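You operate a simulated robot arm through the tools that you are given. There is no shell and no other tool. Be economical: measure what you need, move in short steps, check, and stop when the job is done.

You run a simulated robot arm. Do the job below in one go: nothing can be reset, and whatever is moved stays where it is left.

JOB
Ready the table for the square: level it by level knob one.
Fine: free the lock to begin and lock it again; stand the square on the level plate; leave level knob two as it is.

Only the result counts: the job must be done as asked and must still hold three seconds after the hand-in. Knocking over, shifting, dropping, spilling or breaking anything else fails it.

ROBOT AND FRAMES
A 7-joint arm with a two-finger parallel gripper, fixed in place. Base frame: the origin is at the foot of the arm, x ahead of it, y to its left, z up; the work surface is at about z = 82. Readings come in cm, rad, newtons and seconds.
With the tool pointing down near the work surface it reaches from about 24 to 68 cm from the base axis. Its first joint turns from -1.152 to 1.152 rad. Payload 2.4 kg.
The tool frame sits at the grasp point between the pads (the TCP): z along the fingers, y along the line on which they close. The tips reach 3 cm beyond it. Largest opening 9.4 cm; finger width 2.8, thickness 1; the body of the gripper, 5 by 9.6 cm, starts 5.5 cm behind the TCP.
Orientation is that of the tool frame in the base frame, as [roll, pitch, yaw] about the fixed x, y, z axes, in that order (R = Rz(yaw) Ry(pitch) Rx(roll)). With the fingers straight down and closing along the base's y, the tool's x points along the base's -x, its y along +y and its z along -z.

CONTROLS
- The arm moves only by the tool servo_tool. Its argument "commands" is a list of rows, each a list of 3 entries, a list of its own where there are three numbers: the shift along the tool's x, y, z in units of 500 mm (1.0 is 500 mm), then the turn, a rotation vector about the tool's x, y, z in units of 60 degrees (1.0 is 60 degrees), then the closure, from 0 (fully open) to 1 (shut). In form: [[[tx, ty, tz], [rx, ry, rz], claw], ...]. A call has 1 to 12 rows; each row is the pose to reach, as a shift and turn from the pose commanded when the call began, along the tool's axes at that moment. A call with a number of a shift or a turn outside -1 to 1 is refused whole. A row lasts 0.2 s, in which the tool goes at most 5 cm and 0.15 rad; a call with a longer step from one row to the next is refused whole, and so is a gripper value outside its range. Where a pose cannot be reached the arm comes as near as it can. A force on the tool above 40 N (or 10 N above the force at the start of the call, whichever is more), or a blocked arm, ends the call early, and 0.2 s more pass. The fingers move at their own pace (about 15.3 cm/s each) and stop on an object; they squeeze with about 27 N. The grip force told is the motor's: it shows also when the fingers shut on nothing. Time passes only in rows, and 0.2 s behind the last, so rows that repeat a pose let the fingers close. It gives the time, the measured TCP pose, the force on the tool (base axes), the opening and the grip force at its end, in the units of the frame above (readings bear some noise), and new pictures: "views" is both (left out), scene, wrist or none.
- Cameras (640 x 400 px; columns grow to the right, rows downward): "scene" is fixed at [4.08, 47.28, 145.06]; the picture's right is [-0.74, -0.68, 0.00], its down [-0.34, 0.37, -0.86] and it looks along [0.58, -0.64, -0.51] (base axes); focal length 344 px, centre (320, 200). "wrist" rides on the gripper at [7.6, 1.4, -10.3] in the tool frame; the picture's right is [-0.18, 0.98, 0.00], its down [-0.75, -0.14, -0.64] and it looks along [-0.63, -0.12, 0.77] (tool axes); focal length 243 px, centre (320, 200). There is no depth. A picture from a camera that has moved, and an enlarged one, comes with that camera's place and axes in the base frame and with its lens.
- close_up(camera, box): a new picture of the part [left, top, right, bottom] of that camera's present view, enlarged. No time passes.
- close_job(): hands the job in; it is judged then, once.

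Go step by step. Nothing tells you positions but the pictures and the camera data: compare them with the known pose of the tool, close in by small moves and look again before you grip or let go. The budget is 120 turns and 170 pictures, counting those below and the enlarged ones. Unless the task says otherwise, let go and move clear before handing in, and close with one line.

The tools are called after ">>>" as a command line: name --argument value ..., lists and objects as JSON in quotes. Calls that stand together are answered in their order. servo_tool: Moves the arm, as the interface text tells. Its arguments: {"type":"object","properties":{"commands":{"type":"array","items":{"type":"array"}},"views":{"type":"string","enum":["both","scene","wrist","none"]}},"required":["commands"]} The other tools are called the same way: close_up (camera, box) takes an enlarged picture of a part of a camera's view; close_job () hands the job in.

At the start:

```text
clock: 0.0
position: [43.6, 0.44, 115.91]
tcp_rot: [3.141, 0.0, 3.141]
wrist_force: [1.1, -0.3, 0.0]
grip_width: 9.39
grasp_force: 0.2
```

scene: 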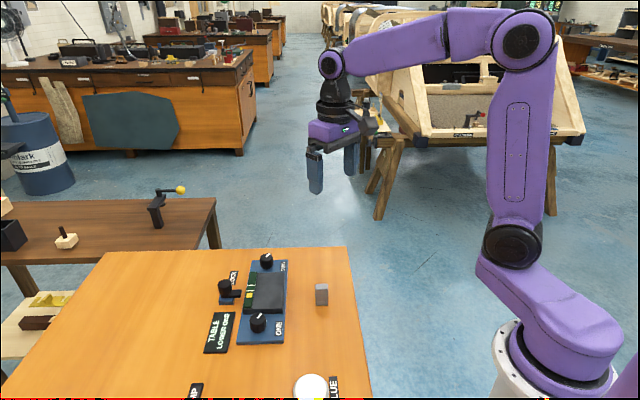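
wrist: 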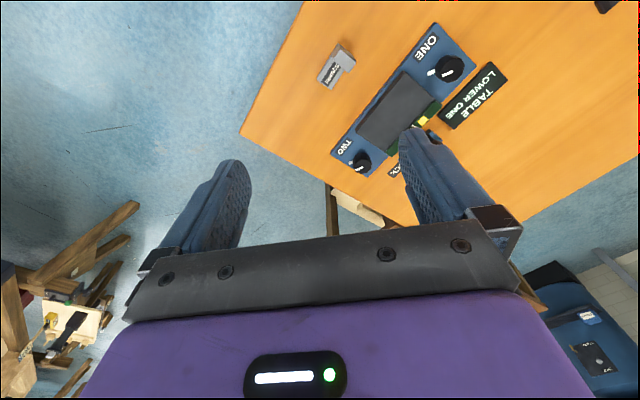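

I see a table with a blue levelling device (knobs ONE and TWO, a lock, a level plate) and a small grey square. I'll take enlarged pictures first.

>>> close_up --camera "scene" --box '[180, 240, 360, 360]'

>>> close_up --camera "wrist" --box '[300, 10, 540, 190]'

>>> close_up --camera "scene" --box '[160, 300, 400, 400]'

```text
3.33 times, centred on (270, 300) of scene
camera zoom: at [4.08, 47.28, 145.06], right [-0.74, -0.68, 0.0], down [-0.34, 0.37, -0.86], along [0.58, -0.64, -0.51], focal length 1146 px, centre (487, -133)
```

zoom: 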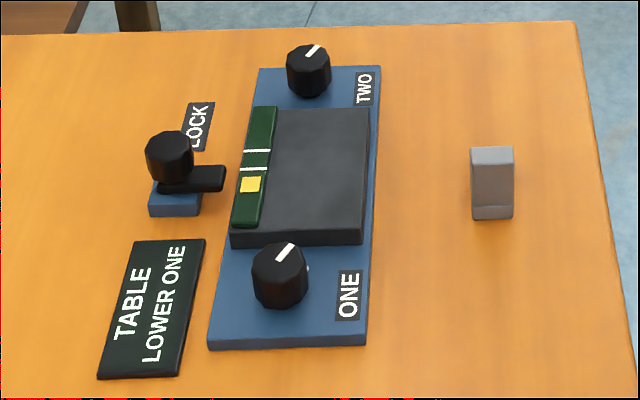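

```text
2.22 times, centred on (420, 100) of wrist
camera zoom: at [35.9, 1.71, 126.2], right [0.18, 0.98, 0.0], down [0.75, -0.14, 0.64], along [0.63, -0.12, -0.77], focal length 539 px, centre (98, 422)
```

zoom: 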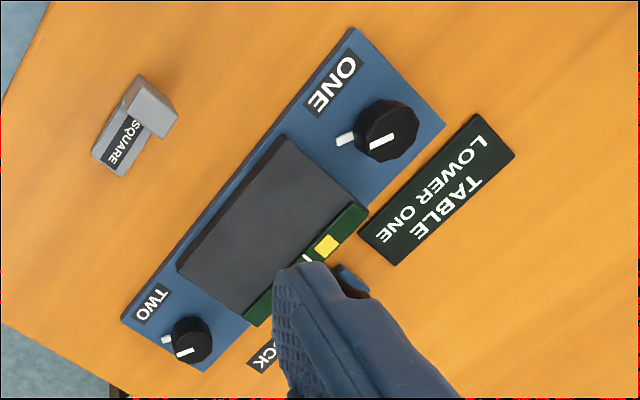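

```text
2.67 times, centred on (280, 350) of scene
camera zoom: at [4.08, 47.28, 145.06], right [-0.74, -0.68, 0.0], down [-0.34, 0.37, -0.86], along [0.58, -0.64, -0.51], focal length 917 px, centre (427, -200)
```

zoom: 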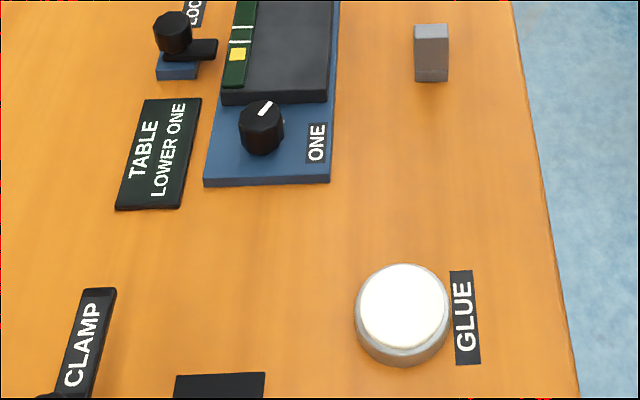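

The bubble (yellow) sits towards ONE, outside the white marks, and the plaque says "LOWER ONE". I'll move over the device for a closer look at the lock.

>>> servo_tool --commands '[[[0.04, 0.07, 0], [0, 0, 0], 0], [[0.08, 0.14, 0], [0, 0, 0], 0], [[0.12, 0.21, 0.02], [0, 0, 0], 0], [[0.16, 0.28, 0.04], [0, 0, 0], 0], [[0.16, 0.28, 0.04], [0, 0, 0], 0]]'

```text
clock: 1.2
position: [35.64, 14.6, 113.65]
tcp_rot: [3.141, -0.001, 3.141]
wrist_force: [-0.2, 0.2, 0.1]
grip_width: 9.38
grasp_force: 0.1
camera wrist: at [28.03, 15.85, 124.05], right [0.18, 0.98, 0.0], down [0.75, -0.14, 0.64], along [0.63, -0.12, -0.77], focal length 243 px, centre (320, 200)
```

scene: 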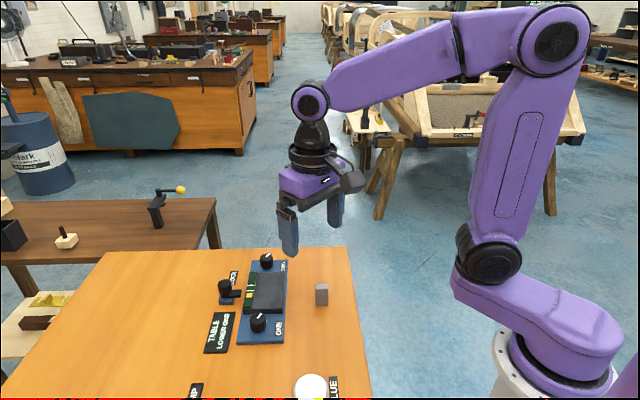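
wrist: 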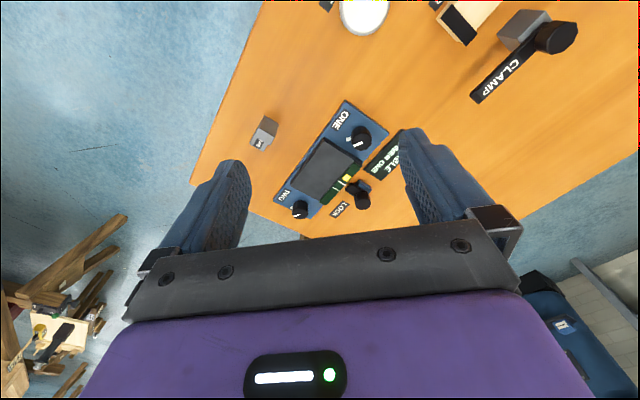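

>>> close_up --camera "wrist" --box '[260, 90, 420, 230]'

```text
2.86 times, centred on (340, 160) of wrist
camera zoom: at [28.03, 15.85, 124.05], right [0.18, 0.98, 0.0], down [0.75, -0.14, 0.64], along [0.63, -0.12, -0.77], focal length 693 px, centre (263, 314)
```

zoom: 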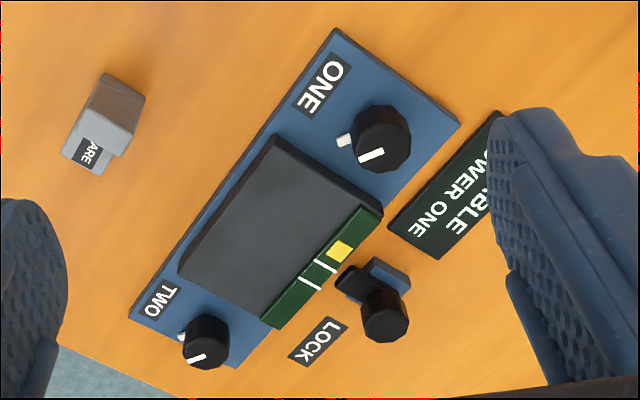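

>>> servo_tool --commands '[[[-0.06, 0.01, 0.045], [0, 0, 0], 0], [[-0.12, 0.02, 0.09], [0, 0, 0], 0], [[-0.18, 0.03, 0.135], [0, 0, 0], 0], [[-0.24, 0.04, 0.18], [0, 0, 0], 0], [[-0.3, 0.044, 0.225], [0, 0, 0], 0], [[-0.36, 0.048, 0.27], [0, 0, 0], 0], [[-0.36, 0.048, 0.27], [0, 0, 0], 0]]' --views "wrist"

>>> close_up --camera "wrist" --box '[220, 60, 440, 200]'

>>> close_up --camera "scene" --box '[205, 260, 265, 320]'

```text
clock: 2.8
position: [53.54, 16.71, 100.46]
tcp_rot: [3.141, 0.0, 3.141]
wrist_force: [0.6, 0.5, -0.6]
grip_width: 9.39
grasp_force: 0.1
camera wrist: at [45.9, 18.09, 110.76], right [0.18, 0.98, 0.0], down [0.75, -0.14, 0.64], along [0.63, -0.12, -0.77], focal length 243 px, centre (320, 200)
```

wrist: 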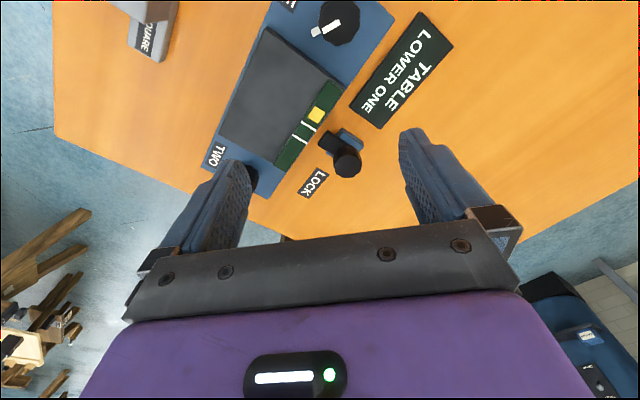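

```text
2.86 times, centred on (330, 130) of wrist
camera zoom: at [45.9, 18.09, 110.76], right [0.18, 0.98, 0.0], down [0.75, -0.14, 0.64], along [0.63, -0.12, -0.77], focal length 693 px, centre (291, 400)
```

zoom: 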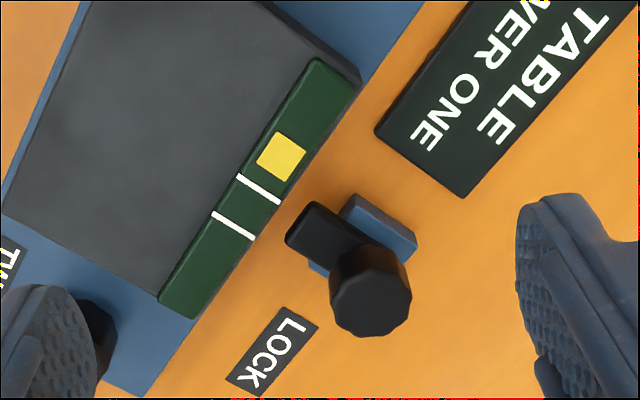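

```text
6.67 times, centred on (235, 290) of scene
camera zoom: at [4.08, 47.28, 145.06], right [-0.74, -0.68, 0.0], down [-0.34, 0.37, -0.86], along [0.58, -0.64, -0.51], focal length 2292 px, centre (887, -400)
```

zoom: 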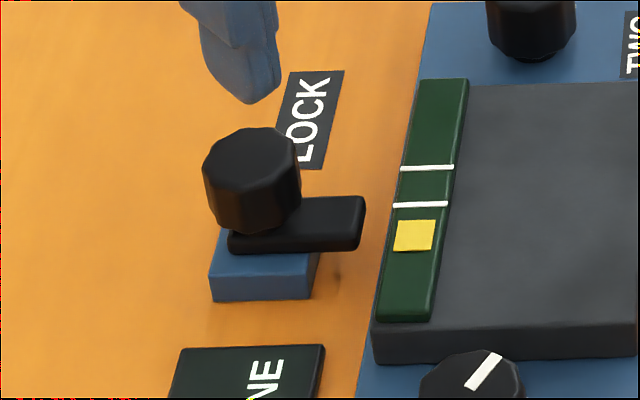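

The lock is a knob with a bar on a small block, knob axis about (60.9, 18.2), top z≈87. I'll move above it, partly closed, and check alignment.

>>> servo_tool --commands '[[[-0.05, 0.01, 0.05], [0, 0, 0], 0.2], [[-0.1, 0.02, 0.1], [0, 0, 0], 0.4], [[-0.146, 0.03, 0.148], [0, 0, 0], 0.4], [[-0.146, 0.03, 0.148], [0, 0, 0], 0.4]]'

>>> close_up --camera "scene" --box '[185, 220, 285, 320]'

```text
clock: 3.8
position: [60.68, 18.28, 93.09]
tcp_rot: [-3.141, -0.001, -3.142]
wrist_force: [0.0, 0.1, -0.8]
grip_width: 5.63
grasp_force: 0.1
camera wrist: at [53.08, 19.58, 103.37], right [0.18, 0.98, 0.0], down [0.75, -0.14, 0.64], along [0.63, -0.12, -0.77], focal length 243 px, centre (320, 200)
```

scene: 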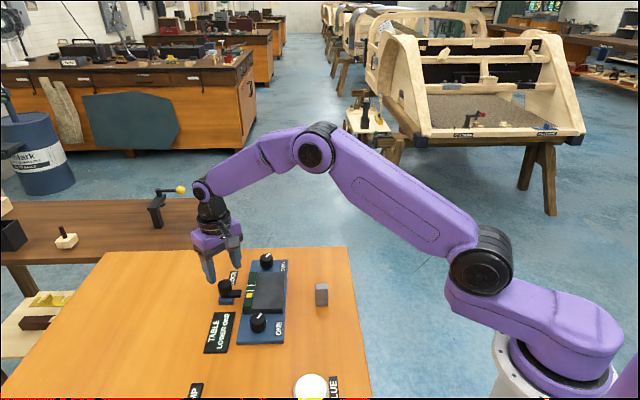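
wrist: 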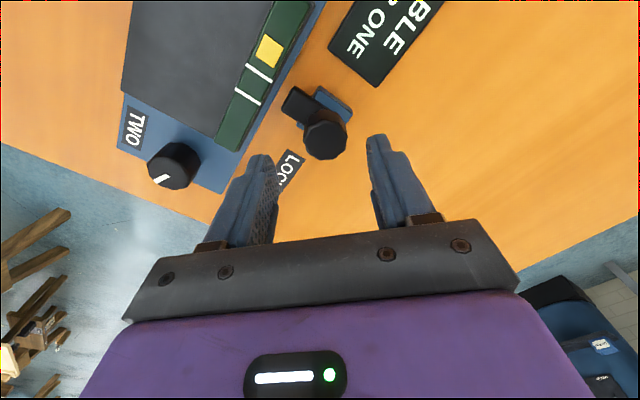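

```text
4.00 times, centred on (235, 270) of scene
camera zoom: at [4.08, 47.28, 145.06], right [-0.74, -0.68, 0.0], down [-0.34, 0.37, -0.86], along [0.58, -0.64, -0.51], focal length 1375 px, centre (660, -80)
```

zoom: 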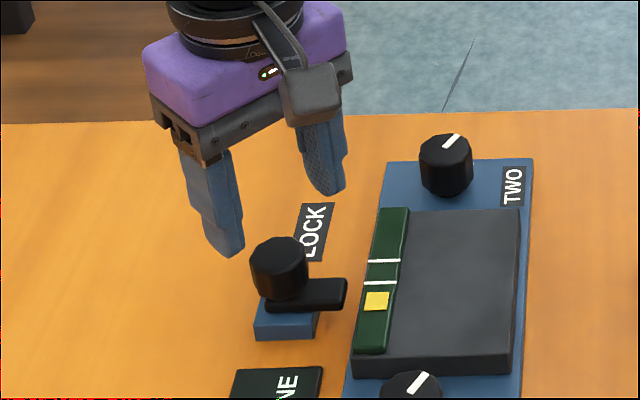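

Alignment agrees to a few mm. Descend and grip the lock knob.

>>> servo_tool --commands '[[[-0.004, 0.003, 0.05], [0, 0, 0], 0.4], [[-0.004, 0.003, 0.08], [0, 0, 0], 0.4], [[-0.004, 0.003, 0.104], [0, 0, 0], 0.4], [[-0.004, 0.003, 0.104], [0, 0, 0], 0.4]]'

>>> close_up --camera "scene" --box '[185, 220, 285, 320]'

```text
clock: 4.8
position: [61.06, 18.48, 87.86]
tcp_rot: [3.141, -0.001, -3.14]
wrist_force: [-0.9, 0.4, -0.1]
grip_width: 5.64
grasp_force: 0.0
camera wrist: at [53.36, 19.75, 98.19], right [0.18, 0.98, 0.0], down [0.75, -0.14, 0.64], along [0.63, -0.12, -0.77], focal length 243 px, centre (320, 200)
```

scene: 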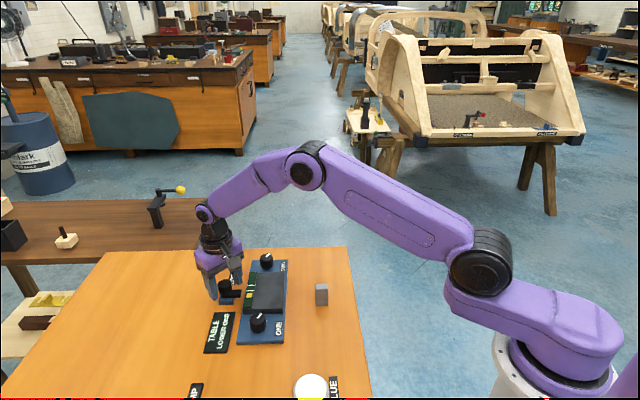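
wrist: 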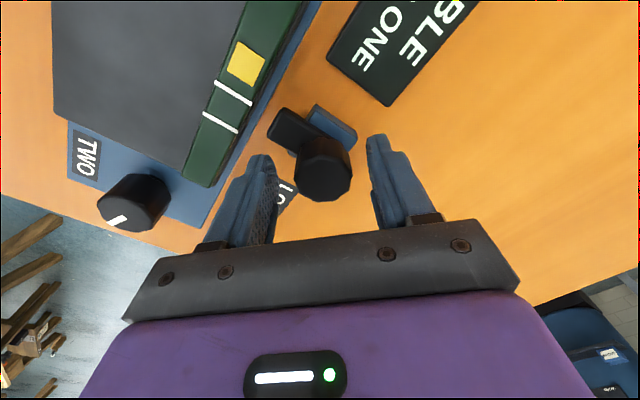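

```text
4.00 times, centred on (235, 270) of scene
camera zoom: at [4.08, 47.28, 145.06], right [-0.74, -0.68, 0.0], down [-0.34, 0.37, -0.86], along [0.58, -0.64, -0.51], focal length 1375 px, centre (660, -80)
```

zoom: 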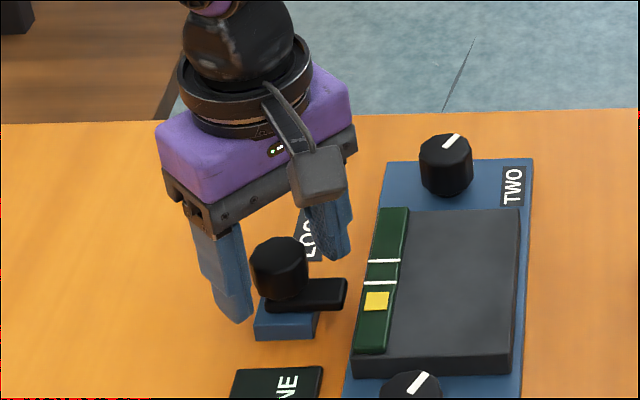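

>>> servo_tool --commands '[[[-0.002, 0, 0], [0, 0, 0], 0.7], [[-0.002, 0, 0], [0, 0, 0], 1], [[-0.002, 0, 0], [0, 0, 0], 1]]' --views "wrist"

```text
clock: 5.6
position: [61.08, 18.67, 87.86]
tcp_rot: [3.14, 0.0, -3.14]
wrist_force: [-9.1, 7.5, 3.5]
grip_width: 3.05
grasp_force: 45.8
camera wrist: at [53.39, 19.89, 98.24], right [0.18, 0.98, 0.0], down [0.75, -0.14, 0.64], along [0.63, -0.12, -0.77], focal length 243 px, centre (320, 200)
```

wrist: 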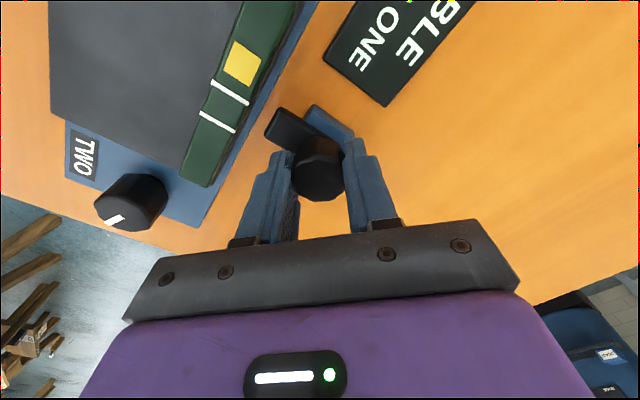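

>>> servo_tool --commands '[[[0.002, 0.004, 0], [0, 0, 0.1], 1], [[0.002, 0.004, 0], [0, 0, 0.2], 1], [[0.002, 0.004, 0], [0, 0, 0.3], 1], [[0.002, 0.004, 0], [0, 0, 0.3], 1]]' --views "wrist"

>>> close_up --camera "scene" --box '[185, 220, 285, 320]'

```text
clock: 6.6
position: [61.13, 18.64, 87.9]
tcp_rot: [-3.141, 0.003, 2.824]
wrist_force: [2.3, 2.2, 11.5]
grip_width: 3.15
grasp_force: 44.6
camera wrist: at [54.28, 22.2, 98.21], right [0.48, 0.88, 0.0], down [0.67, -0.37, 0.64], along [0.56, -0.31, -0.77], focal length 243 px, centre (320, 200)
```

wrist: 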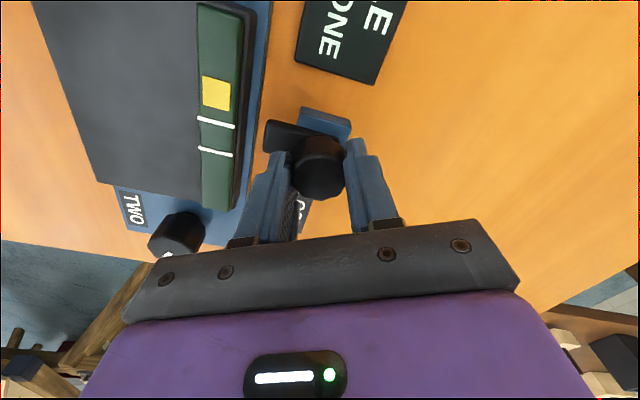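

```text
4.00 times, centred on (235, 270) of scene
camera zoom: at [4.06, 47.28, 145.06], right [-0.74, -0.68, 0.0], down [-0.34, 0.37, -0.86], along [0.58, -0.64, -0.51], focal length 1375 px, centre (660, -80)
```

zoom: 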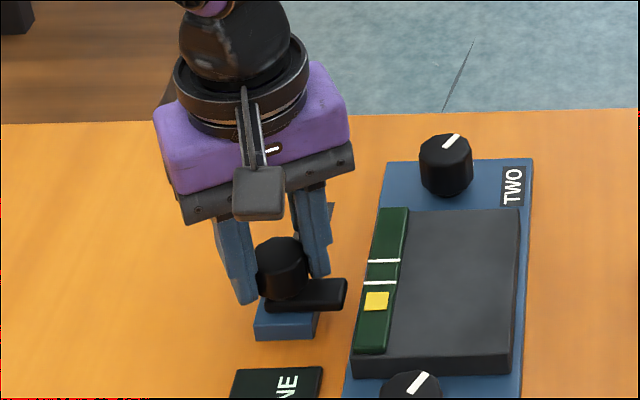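

The bar didn't move that way (slipped). Try the opposite direction.

>>> servo_tool --commands '[[[0, 0, 0], [0, 0, -0.12], 1], [[0, 0, 0], [0, 0, -0.24], 1], [[0, 0, 0], [0, 0, -0.36], 1], [[0, 0, 0], [0, 0, -0.48], 1], [[0, 0, 0], [0, 0, -0.6], 1], [[0, 0, 0], [0, 0, -0.6], 1]]' --views "wrist"

>>> close_up --camera "scene" --box '[185, 220, 285, 320]'

```text
clock: 8.0
position: [61.08, 18.62, 87.79]
tcp_rot: [3.141, 0.004, -2.825]
wrist_force: [7.7, 0.3, 17.1]
grip_width: 3.14
grasp_force: 45.2
camera wrist: at [53.38, 17.51, 98.2], right [-0.13, 0.99, 0.0], down [0.76, 0.1, 0.65], along [0.64, 0.08, -0.76], focal length 243 px, centre (320, 200)
```

wrist: 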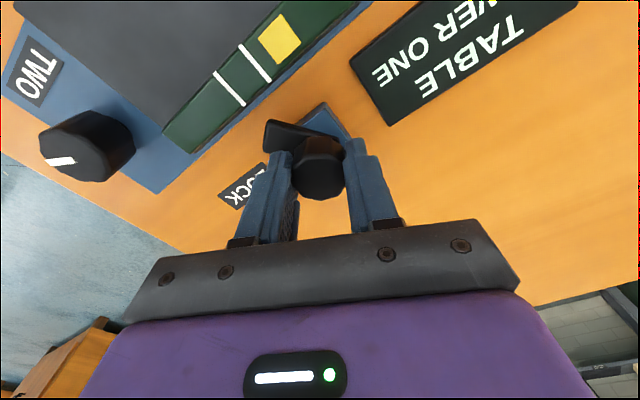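

```text
4.00 times, centred on (235, 270) of scene
camera zoom: at [4.06, 47.27, 145.06], right [-0.74, -0.68, 0.0], down [-0.34, 0.37, -0.86], along [0.58, -0.64, -0.51], focal length 1375 px, centre (660, -80)
```

zoom: 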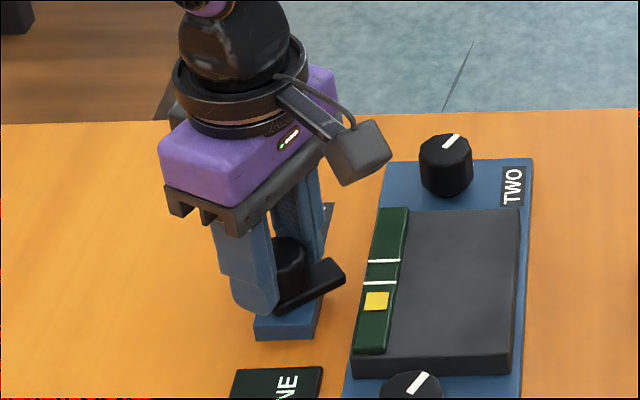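

It turns that way. Continue the twist.

>>> servo_tool --commands '[[[0, 0, -0.002], [0, 0, -0.12], 1], [[0, 0, -0.002], [0, 0, -0.24], 1], [[0, 0, -0.002], [0, 0, -0.36], 1], [[0, 0, -0.002], [0, 0, -0.48], 1], [[0, 0, -0.002], [0, 0, -0.6], 1], [[0, 0, -0.002], [0, 0, -0.72], 1], [[0, 0, -0.002], [0, 0, -0.84], 1], [[0, 0, -0.002], [0, 0, -0.96], 1], [[0, 0, -0.002], [0, 0, -0.96], 1]]' --views "wrist"

>>> close_up --camera "scene" --box '[185, 220, 285, 320]'

```text
clock: 10.0
position: [61.11, 18.69, 87.88]
tcp_rot: [3.141, 0.0, -1.821]
wrist_force: [5.9, 6.0, 16.3]
grip_width: 3.14
grasp_force: 44.7
camera wrist: at [57.75, 11.51, 98.24], right [-0.91, 0.42, 0.0], down [0.32, 0.7, 0.64], along [0.27, 0.58, -0.77], focal length 243 px, centre (320, 200)
```

wrist: 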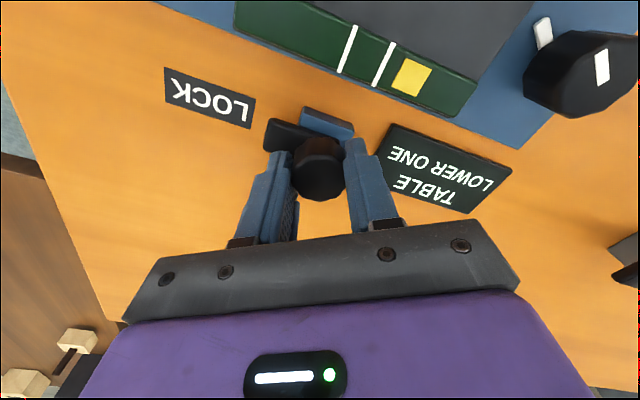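

```text
4.00 times, centred on (235, 270) of scene
camera zoom: at [4.06, 47.29, 145.06], right [-0.74, -0.68, 0.0], down [-0.34, 0.37, -0.86], along [0.58, -0.64, -0.51], focal length 1375 px, centre (660, -80)
```

zoom: 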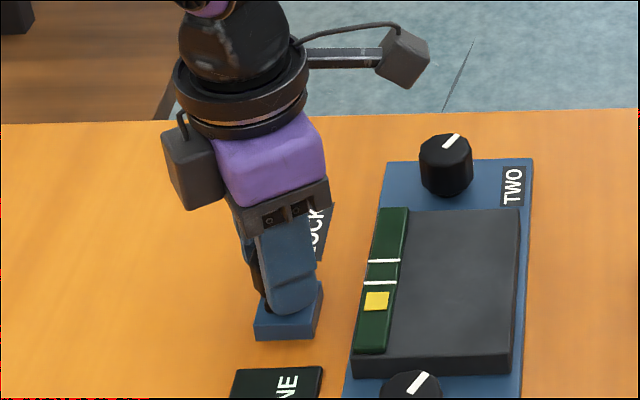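

>>> servo_tool --commands '[[[0, 0, 0], [0, 0, -0.12], 1], [[0, 0, 0], [0, 0, -0.24], 1], [[0, 0, 0], [0, 0, -0.24], 1]]' --views "wrist"

```text
clock: 10.8
position: [61.04, 18.64, 87.83]
tcp_rot: [3.141, -0.001, -1.57]
wrist_force: [0.3, -3.6, 16.5]
grip_width: 3.08
grasp_force: 45.0
camera wrist: at [59.58, 10.82, 98.24], right [-0.98, 0.18, 0.0], down [0.14, 0.75, 0.64], along [0.12, 0.63, -0.77], focal length 243 px, centre (320, 200)
```

wrist: 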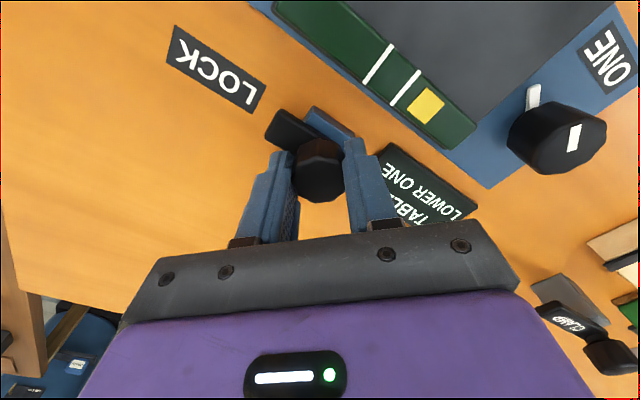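

The bar now stands parallel to the device, at its stop: lock free. Release and lift.

>>> servo_tool --commands '[[[0, 0, 0], [0, 0, 0], 0.4], [[0, 0, 0], [0, 0, 0], 0.4], [[0, 0, -0.06], [0, 0, 0], 0.4], [[0, 0, -0.14], [0, 0, 0], 0.4], [[0, 0, -0.2], [0, 0, 0], 0.4], [[0, 0, -0.2], [0, 0, 0], 0.4]]' --views "wrist"

>>> close_up --camera "scene" --box '[205, 250, 305, 350]'

```text
clock: 12.2
position: [61.1, 18.87, 97.99]
tcp_rot: [3.141, 0.0, -1.571]
wrist_force: [1.0, 0.5, -0.5]
grip_width: 5.64
grasp_force: 0.0
camera wrist: at [59.63, 11.05, 108.35], right [-0.98, 0.18, 0.0], down [0.14, 0.75, 0.64], along [0.12, 0.63, -0.77], focal length 243 px, centre (320, 200)
```

wrist: 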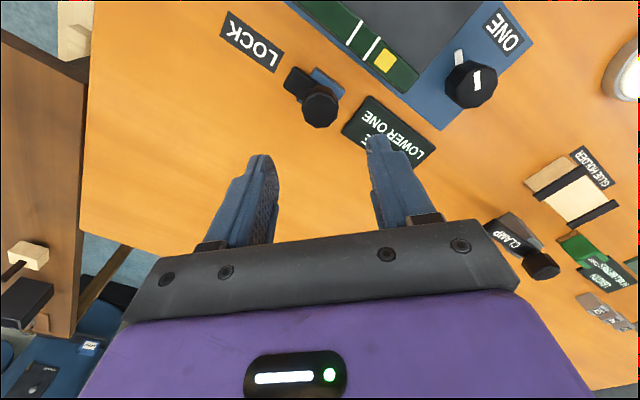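

```text
4.00 times, centred on (255, 300) of scene
camera zoom: at [4.08, 47.28, 145.06], right [-0.74, -0.68, 0.0], down [-0.34, 0.37, -0.86], along [0.58, -0.64, -0.51], focal length 1375 px, centre (580, -200)
```

zoom: 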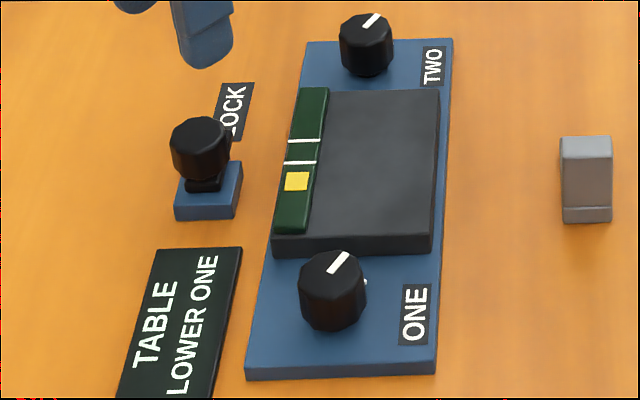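

The lock is free. Knob ONE is about (48.1, 18.8), top z≈86.3. Move above it with yaw about 45°.

>>> servo_tool --commands '[[[0, 0.045, 0.013], [0, 0, 0.125], 0.4], [[0, 0.09, 0.026], [0, 0, 0.25], 0.4], [[0, 0.135, 0.04], [0, 0, 0.375], 0.4], [[0, 0.18, 0.053], [0, 0, 0.5], 0.4], [[0, 0.225, 0.067], [0, 0, 0.625], 0.4], [[0, 0.26, 0.08], [0, 0, 0.75], 0.4], [[0, 0.26, 0.08], [0, 0, 0.75], 0.4]]'

>>> close_up --camera "scene" --box '[205, 250, 305, 350]'

```text
clock: 13.8
position: [48.09, 18.5, 93.82]
tcp_rot: [3.141, 0.0, -2.358]
wrist_force: [-0.3, 0.5, -0.3]
grip_width: 5.64
grasp_force: 0.0
camera wrist: at [41.71, 14.06, 104.17], right [-0.56, 0.83, 0.0], down [0.63, 0.43, 0.64], along [0.53, 0.36, -0.77], focal length 243 px, centre (320, 200)
```

scene: 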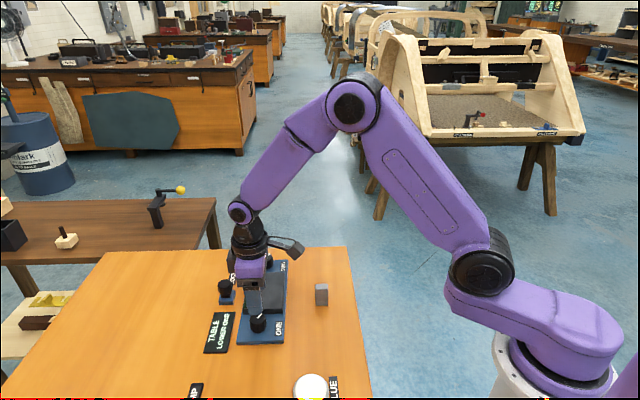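
wrist: 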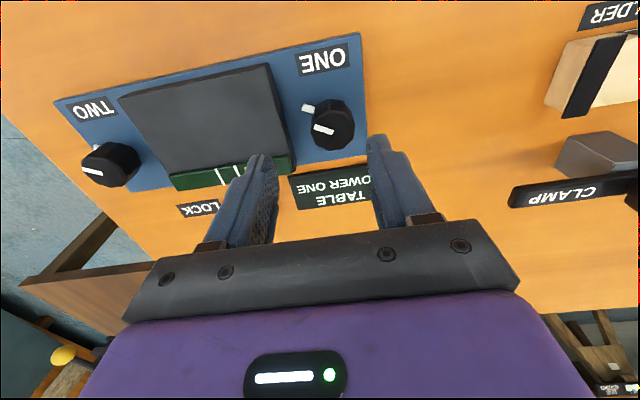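

```text
4.00 times, centred on (255, 300) of scene
camera zoom: at [4.08, 47.28, 145.06], right [-0.74, -0.68, 0.0], down [-0.34, 0.37, -0.86], along [0.58, -0.64, -0.51], focal length 1375 px, centre (580, -200)
```

zoom: 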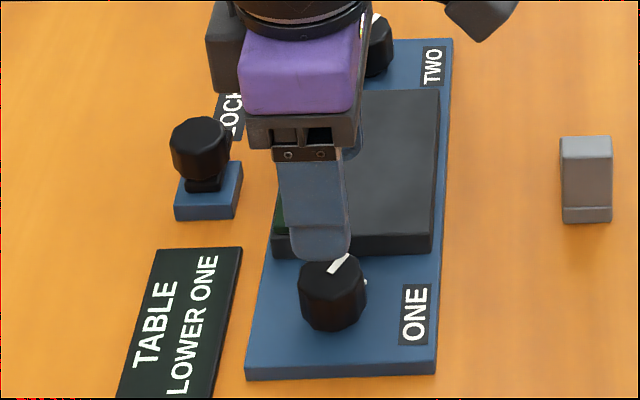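

>>> servo_tool --commands '[[[0.003, 0.005, 0.05], [0, 0, 0], 0.4], [[0.003, 0.005, 0.09], [0, 0, 0], 0.4], [[0.003, 0.005, 0.132], [0, 0, 0], 0.4], [[0.003, 0.005, 0.132], [0, 0, 0], 0.4]]' --views "wrist"

>>> close_up --camera "scene" --box '[205, 250, 305, 350]'

```text
clock: 14.6
position: [47.88, 18.64, 87.94]
tcp_rot: [-3.14, 0.001, -2.359]
wrist_force: [-6.7, -3.1, 18.0]
grip_width: 5.45
grasp_force: 0.1
stopped in row 4: the force on the tool passed its limit (the readings are from after the stop); the commanded pose is now the measured one
camera wrist: at [41.44, 14.15, 98.34], right [-0.56, 0.83, 0.0], down [0.63, 0.43, 0.64], along [0.53, 0.36, -0.77], focal length 243 px, centre (320, 200)
```

wrist: 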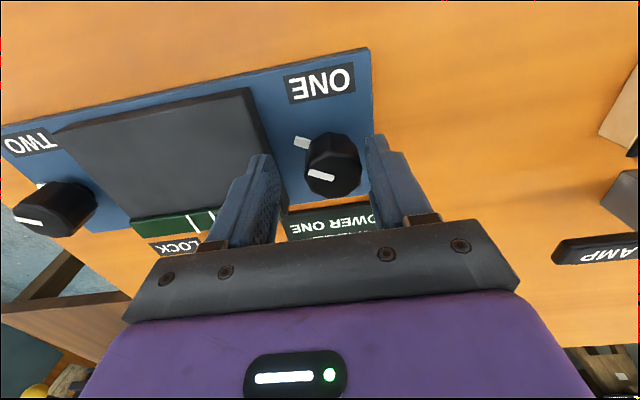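

```text
4.00 times, centred on (255, 300) of scene
camera zoom: at [4.03, 47.27, 145.06], right [-0.74, -0.68, 0.0], down [-0.34, 0.37, -0.86], along [0.58, -0.63, -0.51], focal length 1375 px, centre (580, -200)
```

zoom: 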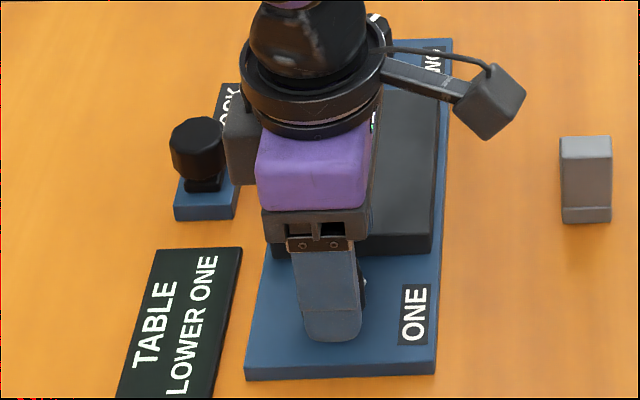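

A finger tip touched something at z≈84.9 (likely the plate edge). I'll raise to keep tips above it, recentre slightly, and grip.

>>> servo_tool --commands '[[[0, 0, -0.007], [0, 0, 0], 0.4], [[0.005, 0.007, -0.007], [0, 0, 0], 0.4], [[0.005, 0.007, -0.007], [0, 0, 0], 0.7], [[0.005, 0.007, -0.007], [0, 0, 0], 1], [[0.005, 0.007, -0.007], [0, 0, 0], 1]]'

>>> close_up --camera "wrist" --box '[120, 40, 420, 250]'

```text
clock: 15.8
position: [47.24, 18.93, 88.22]
tcp_rot: [3.141, -0.001, -2.354]
wrist_force: [-18.2, 20.6, 1.4]
grip_width: 3.35
grasp_force: 45.7
camera wrist: at [40.85, 14.46, 98.55], right [-0.57, 0.82, 0.0], down [0.63, 0.44, 0.64], along [0.53, 0.36, -0.77], focal length 243 px, centre (320, 200)
```

scene: 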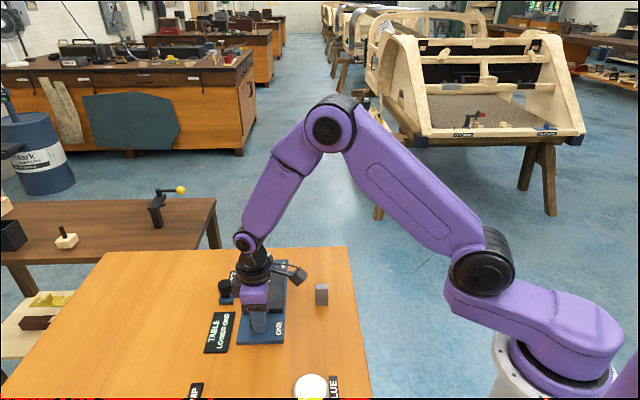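
wrist: 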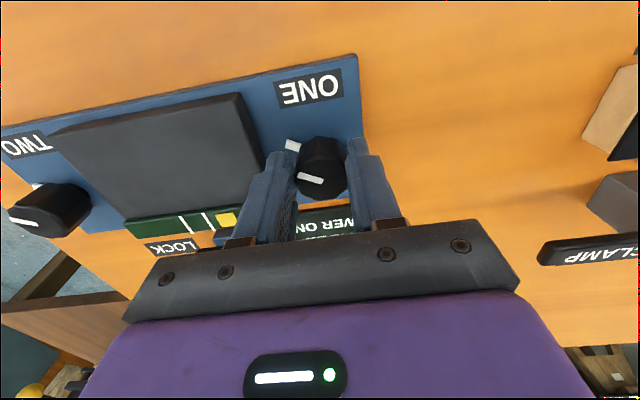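

```text
1.90 times, centred on (270, 145) of wrist
camera zoom: at [40.85, 14.46, 98.55], right [-0.57, 0.82, 0.0], down [0.63, 0.44, 0.64], along [0.53, 0.36, -0.77], focal length 462 px, centre (415, 305)
```

zoom: 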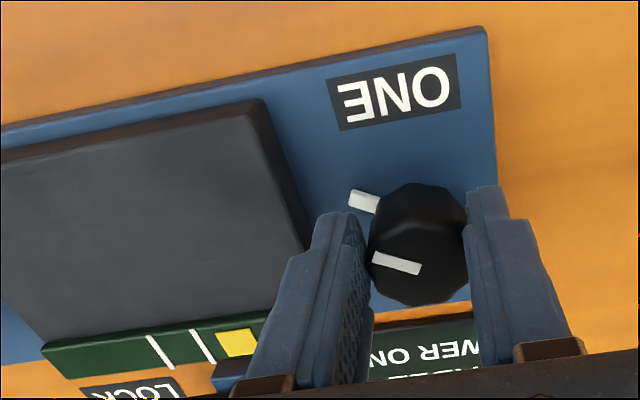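

Gripped, with some side load; I'll relax it with a small shift and try a small twist, watching the bubble.

>>> servo_tool --commands '[[[0, 0.006, 0], [0, 0, 0], 1], [[0, 0.006, 0], [0, 0, 0.12], 1], [[0, 0.006, 0], [0, 0, 0.24], 1], [[0, 0.006, 0], [0, 0, 0.36], 1], [[0, 0.006, 0], [0, 0, 0.36], 1]]' --views "wrist"

>>> close_up --camera "wrist" --box '[120, 40, 420, 250]'

>>> close_up --camera "scene" --box '[205, 250, 305, 350]'

```text
clock: 17.0
position: [47.13, 19.2, 88.17]
tcp_rot: [-3.14, 0.001, -2.731]
wrist_force: [-16.7, 20.5, -20.3]
grip_width: 3.36
grasp_force: 45.3
camera wrist: at [39.51, 17.34, 98.55], right [-0.22, 0.97, 0.0], down [0.75, 0.17, 0.64], along [0.63, 0.14, -0.77], focal length 243 px, centre (320, 200)
```

wrist: 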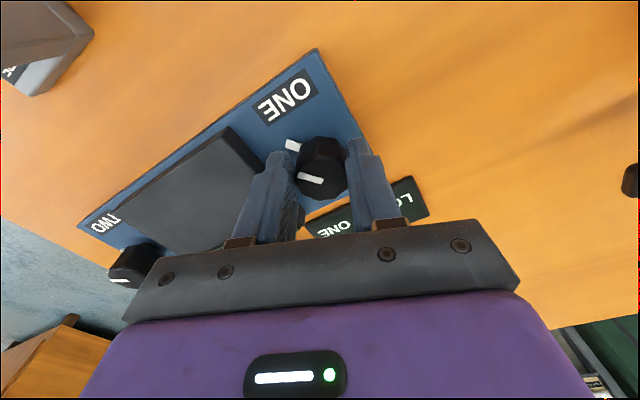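

```text
1.90 times, centred on (270, 145) of wrist
camera zoom: at [39.51, 17.34, 98.55], right [-0.22, 0.97, 0.0], down [0.75, 0.17, 0.64], along [0.63, 0.14, -0.77], focal length 462 px, centre (415, 305)
```

zoom: 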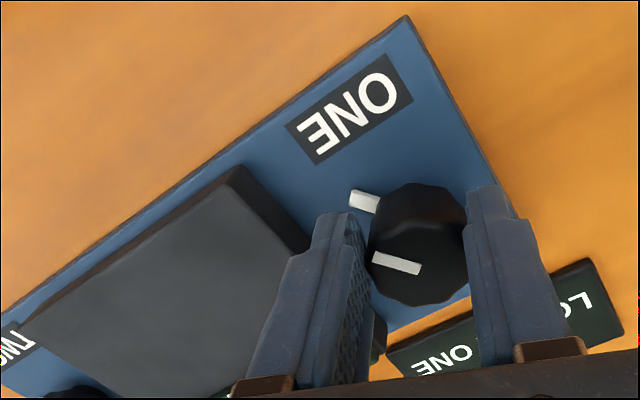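

```text
4.00 times, centred on (255, 300) of scene
camera zoom: at [4.07, 47.35, 145.04], right [-0.74, -0.68, 0.0], down [-0.34, 0.37, -0.86], along [0.58, -0.64, -0.51], focal length 1375 px, centre (580, -200)
```

zoom: 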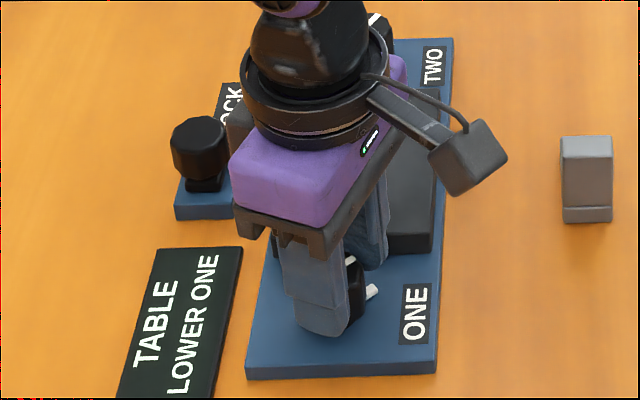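

The bubble is hidden by the hand and there's side load. I'll release, rise and look at the effect.

>>> servo_tool --commands '[[[0, 0, 0], [0, 0, 0], 0.5], [[0, 0, 0], [0, 0, 0], 0.4], [[0, 0, -0.06], [0, 0, 0], 0.4], [[0.06, 0.06, -0.14], [0, 0, 0], 0.4], [[0.12, 0.12, -0.2], [0, 0, 0], 0.4], [[0.12, 0.12, -0.2], [0, 0, 0], 0.4]]' --views "wrist"

>>> close_up --camera "scene" --box '[215, 250, 305, 350]'

>>> close_up --camera "wrist" --box '[120, 20, 420, 230]'

```text
refused: row 4 steps farther than a row can; nothing moved
```

```text
4.00 times, centred on (260, 300) of scene
camera zoom: at [4.07, 47.35, 145.04], right [-0.74, -0.68, 0.0], down [-0.34, 0.37, -0.86], along [0.58, -0.64, -0.51], focal length 1375 px, centre (560, -200)
```

zoom: 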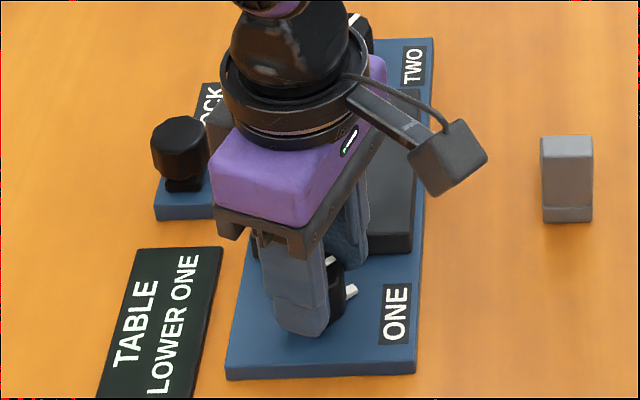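

```text
1.90 times, centred on (270, 125) of wrist
camera zoom: at [39.51, 17.34, 98.55], right [-0.22, 0.97, 0.0], down [0.75, 0.17, 0.64], along [0.63, 0.14, -0.77], focal length 462 px, centre (415, 343)
```

zoom: 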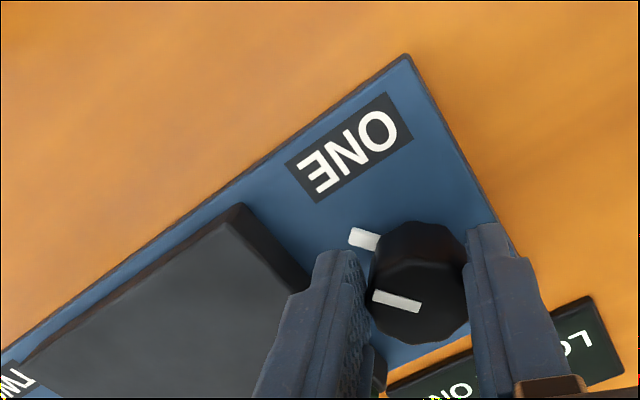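

>>> servo_tool --commands '[[[0, 0, 0], [0, 0, 0], 0.5], [[0, 0, 0], [0, 0, 0], 0.4], [[0, 0, -0.06], [0, 0, 0], 0.4], [[0.03, 0.05, -0.12], [0, 0, 0], 0.4], [[0.06, 0.1, -0.18], [0, 0, 0], 0.4], [[0.06, 0.1, -0.18], [0, 0, 0], 0.4]]' --views "wrist"

>>> close_up --camera "scene" --box '[215, 250, 305, 350]'

>>> close_up --camera "wrist" --box '[120, 20, 420, 230]'

```text
clock: 18.4
position: [42.48, 22.22, 97.22]
tcp_rot: [-3.14, 0.003, -2.734]
wrist_force: [-0.6, 0.4, 0.6]
grip_width: 5.63
grasp_force: 0.0
camera wrist: at [34.93, 20.4, 107.6], right [-0.22, 0.98, 0.0], down [0.75, 0.17, 0.64], along [0.63, 0.14, -0.77], focal length 243 px, centre (320, 200)
```

wrist: 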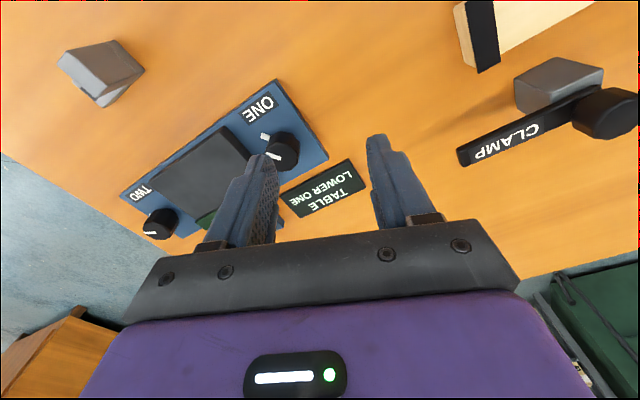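

```text
4.00 times, centred on (260, 300) of scene
camera zoom: at [4.07, 47.28, 145.06], right [-0.74, -0.68, 0.0], down [-0.34, 0.37, -0.86], along [0.58, -0.64, -0.51], focal length 1375 px, centre (560, -200)
```

zoom: 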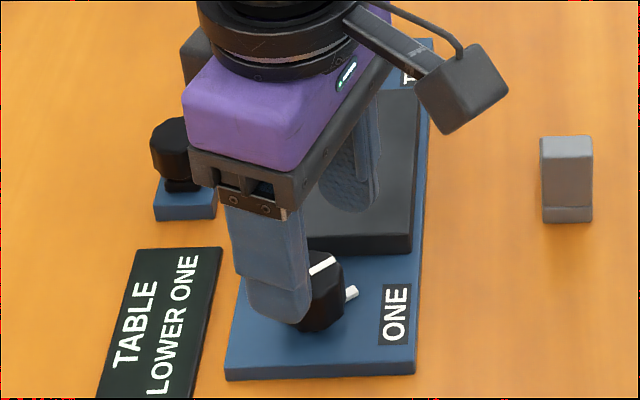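

```text
1.90 times, centred on (270, 125) of wrist
camera zoom: at [34.93, 20.4, 107.6], right [-0.22, 0.98, 0.0], down [0.75, 0.17, 0.64], along [0.63, 0.14, -0.77], focal length 462 px, centre (415, 343)
```

zoom: 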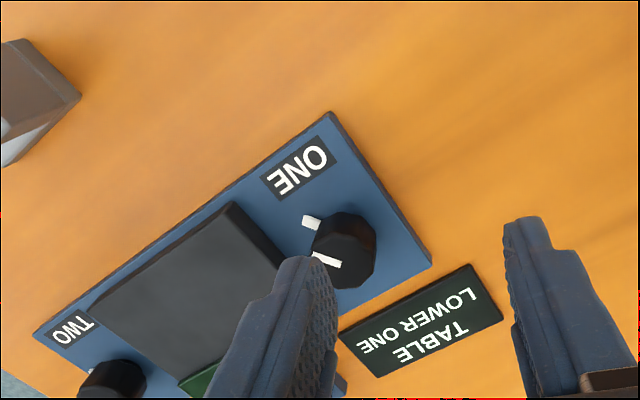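

>>> servo_tool --commands '[[[0.036, -0.018, -0.064], [0, 0, 0.08], 0.4], [[0.072, -0.036, -0.128], [0, 0, 0.16], 0.4], [[0.108, -0.054, -0.192], [0, 0, 0.24], 0.4], [[0.144, -0.07, -0.256], [0, 0, 0.32], 0.4], [[0.18, -0.088, -0.32], [0, 0, 0.39], 0.4], [[0.18, -0.088, -0.32], [0, 0, 0.39], 0.4]]' --views "none"

>>> close_up --camera "scene" --box '[225, 240, 305, 350]'

>>> close_up --camera "wrist" --box '[260, 90, 420, 230]'

```text
clock: 19.8
position: [35.84, 14.78, 113.23]
tcp_rot: [3.14, 0.001, 3.141]
wrist_force: [-0.8, -0.8, 0.1]
grip_width: 5.64
grasp_force: 0.0
```

```text
3.64 times, centred on (265, 295) of scene
camera zoom: at [4.08, 47.28, 145.06], right [-0.74, -0.68, 0.0], down [-0.34, 0.37, -0.86], along [0.58, -0.64, -0.51], focal length 1250 px, centre (520, -146)
```

zoom: 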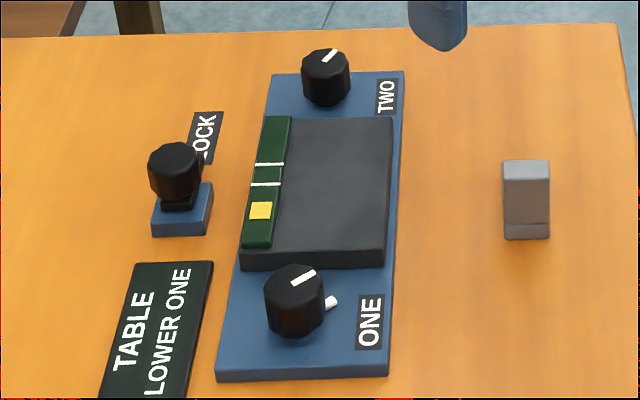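

```text
2.86 times, centred on (340, 160) of wrist
camera zoom: at [28.2, 16.03, 123.6], right [0.19, 0.98, 0.0], down [0.75, -0.14, 0.64], along [0.63, -0.12, -0.77], focal length 693 px, centre (263, 314)
```

zoom: 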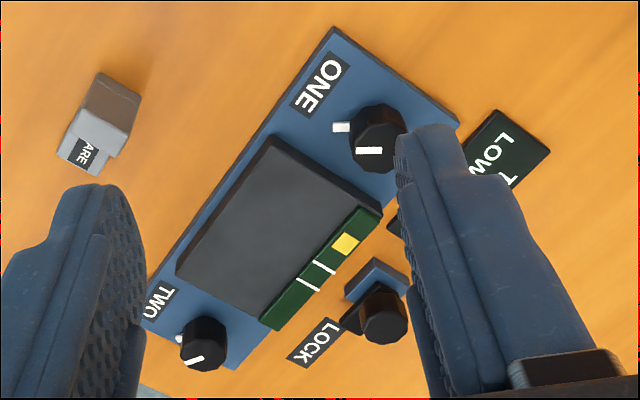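

Clockwise moved the bubble the wrong way (offset now ≈1.8 mark-spacings; 22° ≈ 0.47). So counter-clockwise about 84° is needed. The knob centre is better fixed at (47.15, 19.15); approach it again.

>>> servo_tool --commands '[[[-0.04, 0.016, 0.068], [0, 0, 0], 0.4], [[-0.08, 0.03, 0.136], [0, 0, 0], 0.4], [[-0.12, 0.045, 0.204], [0, 0, 0], 0.4], [[-0.16, 0.06, 0.272], [0, 0, 0], 0.4], [[-0.195, 0.075, 0.34], [0, 0, 0], 0.4], [[-0.226, 0.087, 0.404], [0, 0, 0], 0.4], [[-0.226, 0.087, 0.404], [0, 0, 0], 0.4]]' --views "wrist"

>>> close_up --camera "wrist" --box '[220, 60, 420, 200]'

```text
clock: 21.4
position: [47.18, 18.99, 93.19]
tcp_rot: [-3.141, 0.004, 3.141]
wrist_force: [0.5, 0.0, -1.3]
grip_width: 5.63
grasp_force: 0.1
camera wrist: at [39.63, 20.39, 103.48], right [0.18, 0.98, 0.0], down [0.75, -0.14, 0.64], along [0.63, -0.12, -0.77], focal length 243 px, centre (320, 200)
```

wrist: 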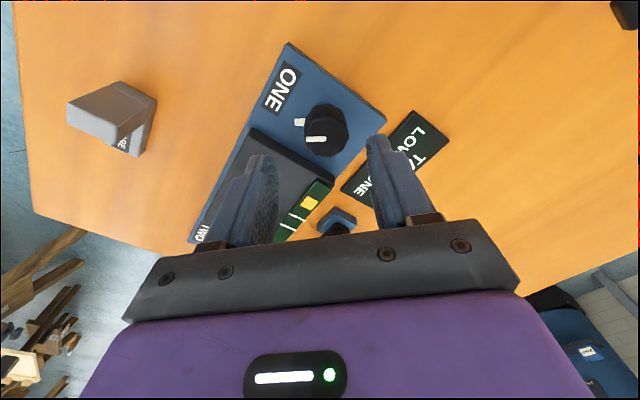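

```text
2.86 times, centred on (320, 130) of wrist
camera zoom: at [39.63, 20.39, 103.48], right [0.18, 0.98, 0.0], down [0.75, -0.14, 0.64], along [0.63, -0.12, -0.77], focal length 693 px, centre (320, 400)
```

zoom: 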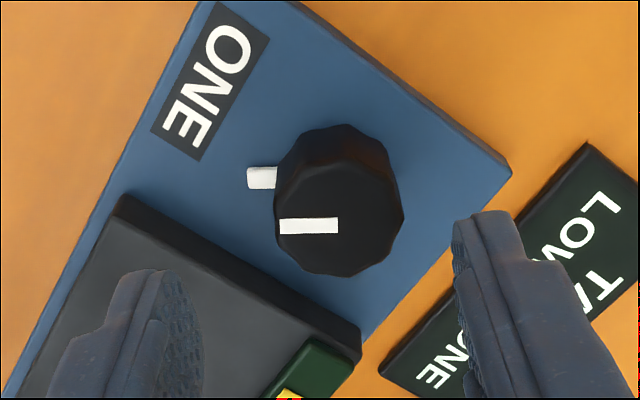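

>>> servo_tool --commands '[[[-0.003, 0.005, 0.05], [0, 0, 0], 0.4], [[-0.003, 0.005, 0.096], [0, 0, 0], 0.4], [[-0.003, 0.005, 0.096], [0, 0, 0], 0.4], [[-0.003, 0.005, 0.096], [0, 0, 0], 0.75], [[-0.003, 0.005, 0.096], [0, 0, 0], 1], [[-0.003, 0.005, 0.096], [0, 0, 0], 1]]' --views "wrist"

```text
clock: 22.8
position: [47.58, 19.34, 88.34]
tcp_rot: [3.139, 0.004, -3.14]
wrist_force: [2.3, 14.1, -11.2]
grip_width: 3.34
grasp_force: 45.2
camera wrist: at [39.85, 20.75, 98.64], right [0.18, 0.98, 0.0], down [0.75, -0.14, 0.65], along [0.63, -0.12, -0.76], focal length 243 px, centre (320, 200)
```

wrist: 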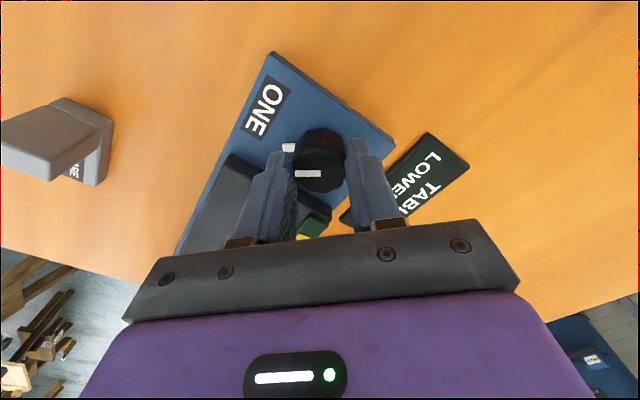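

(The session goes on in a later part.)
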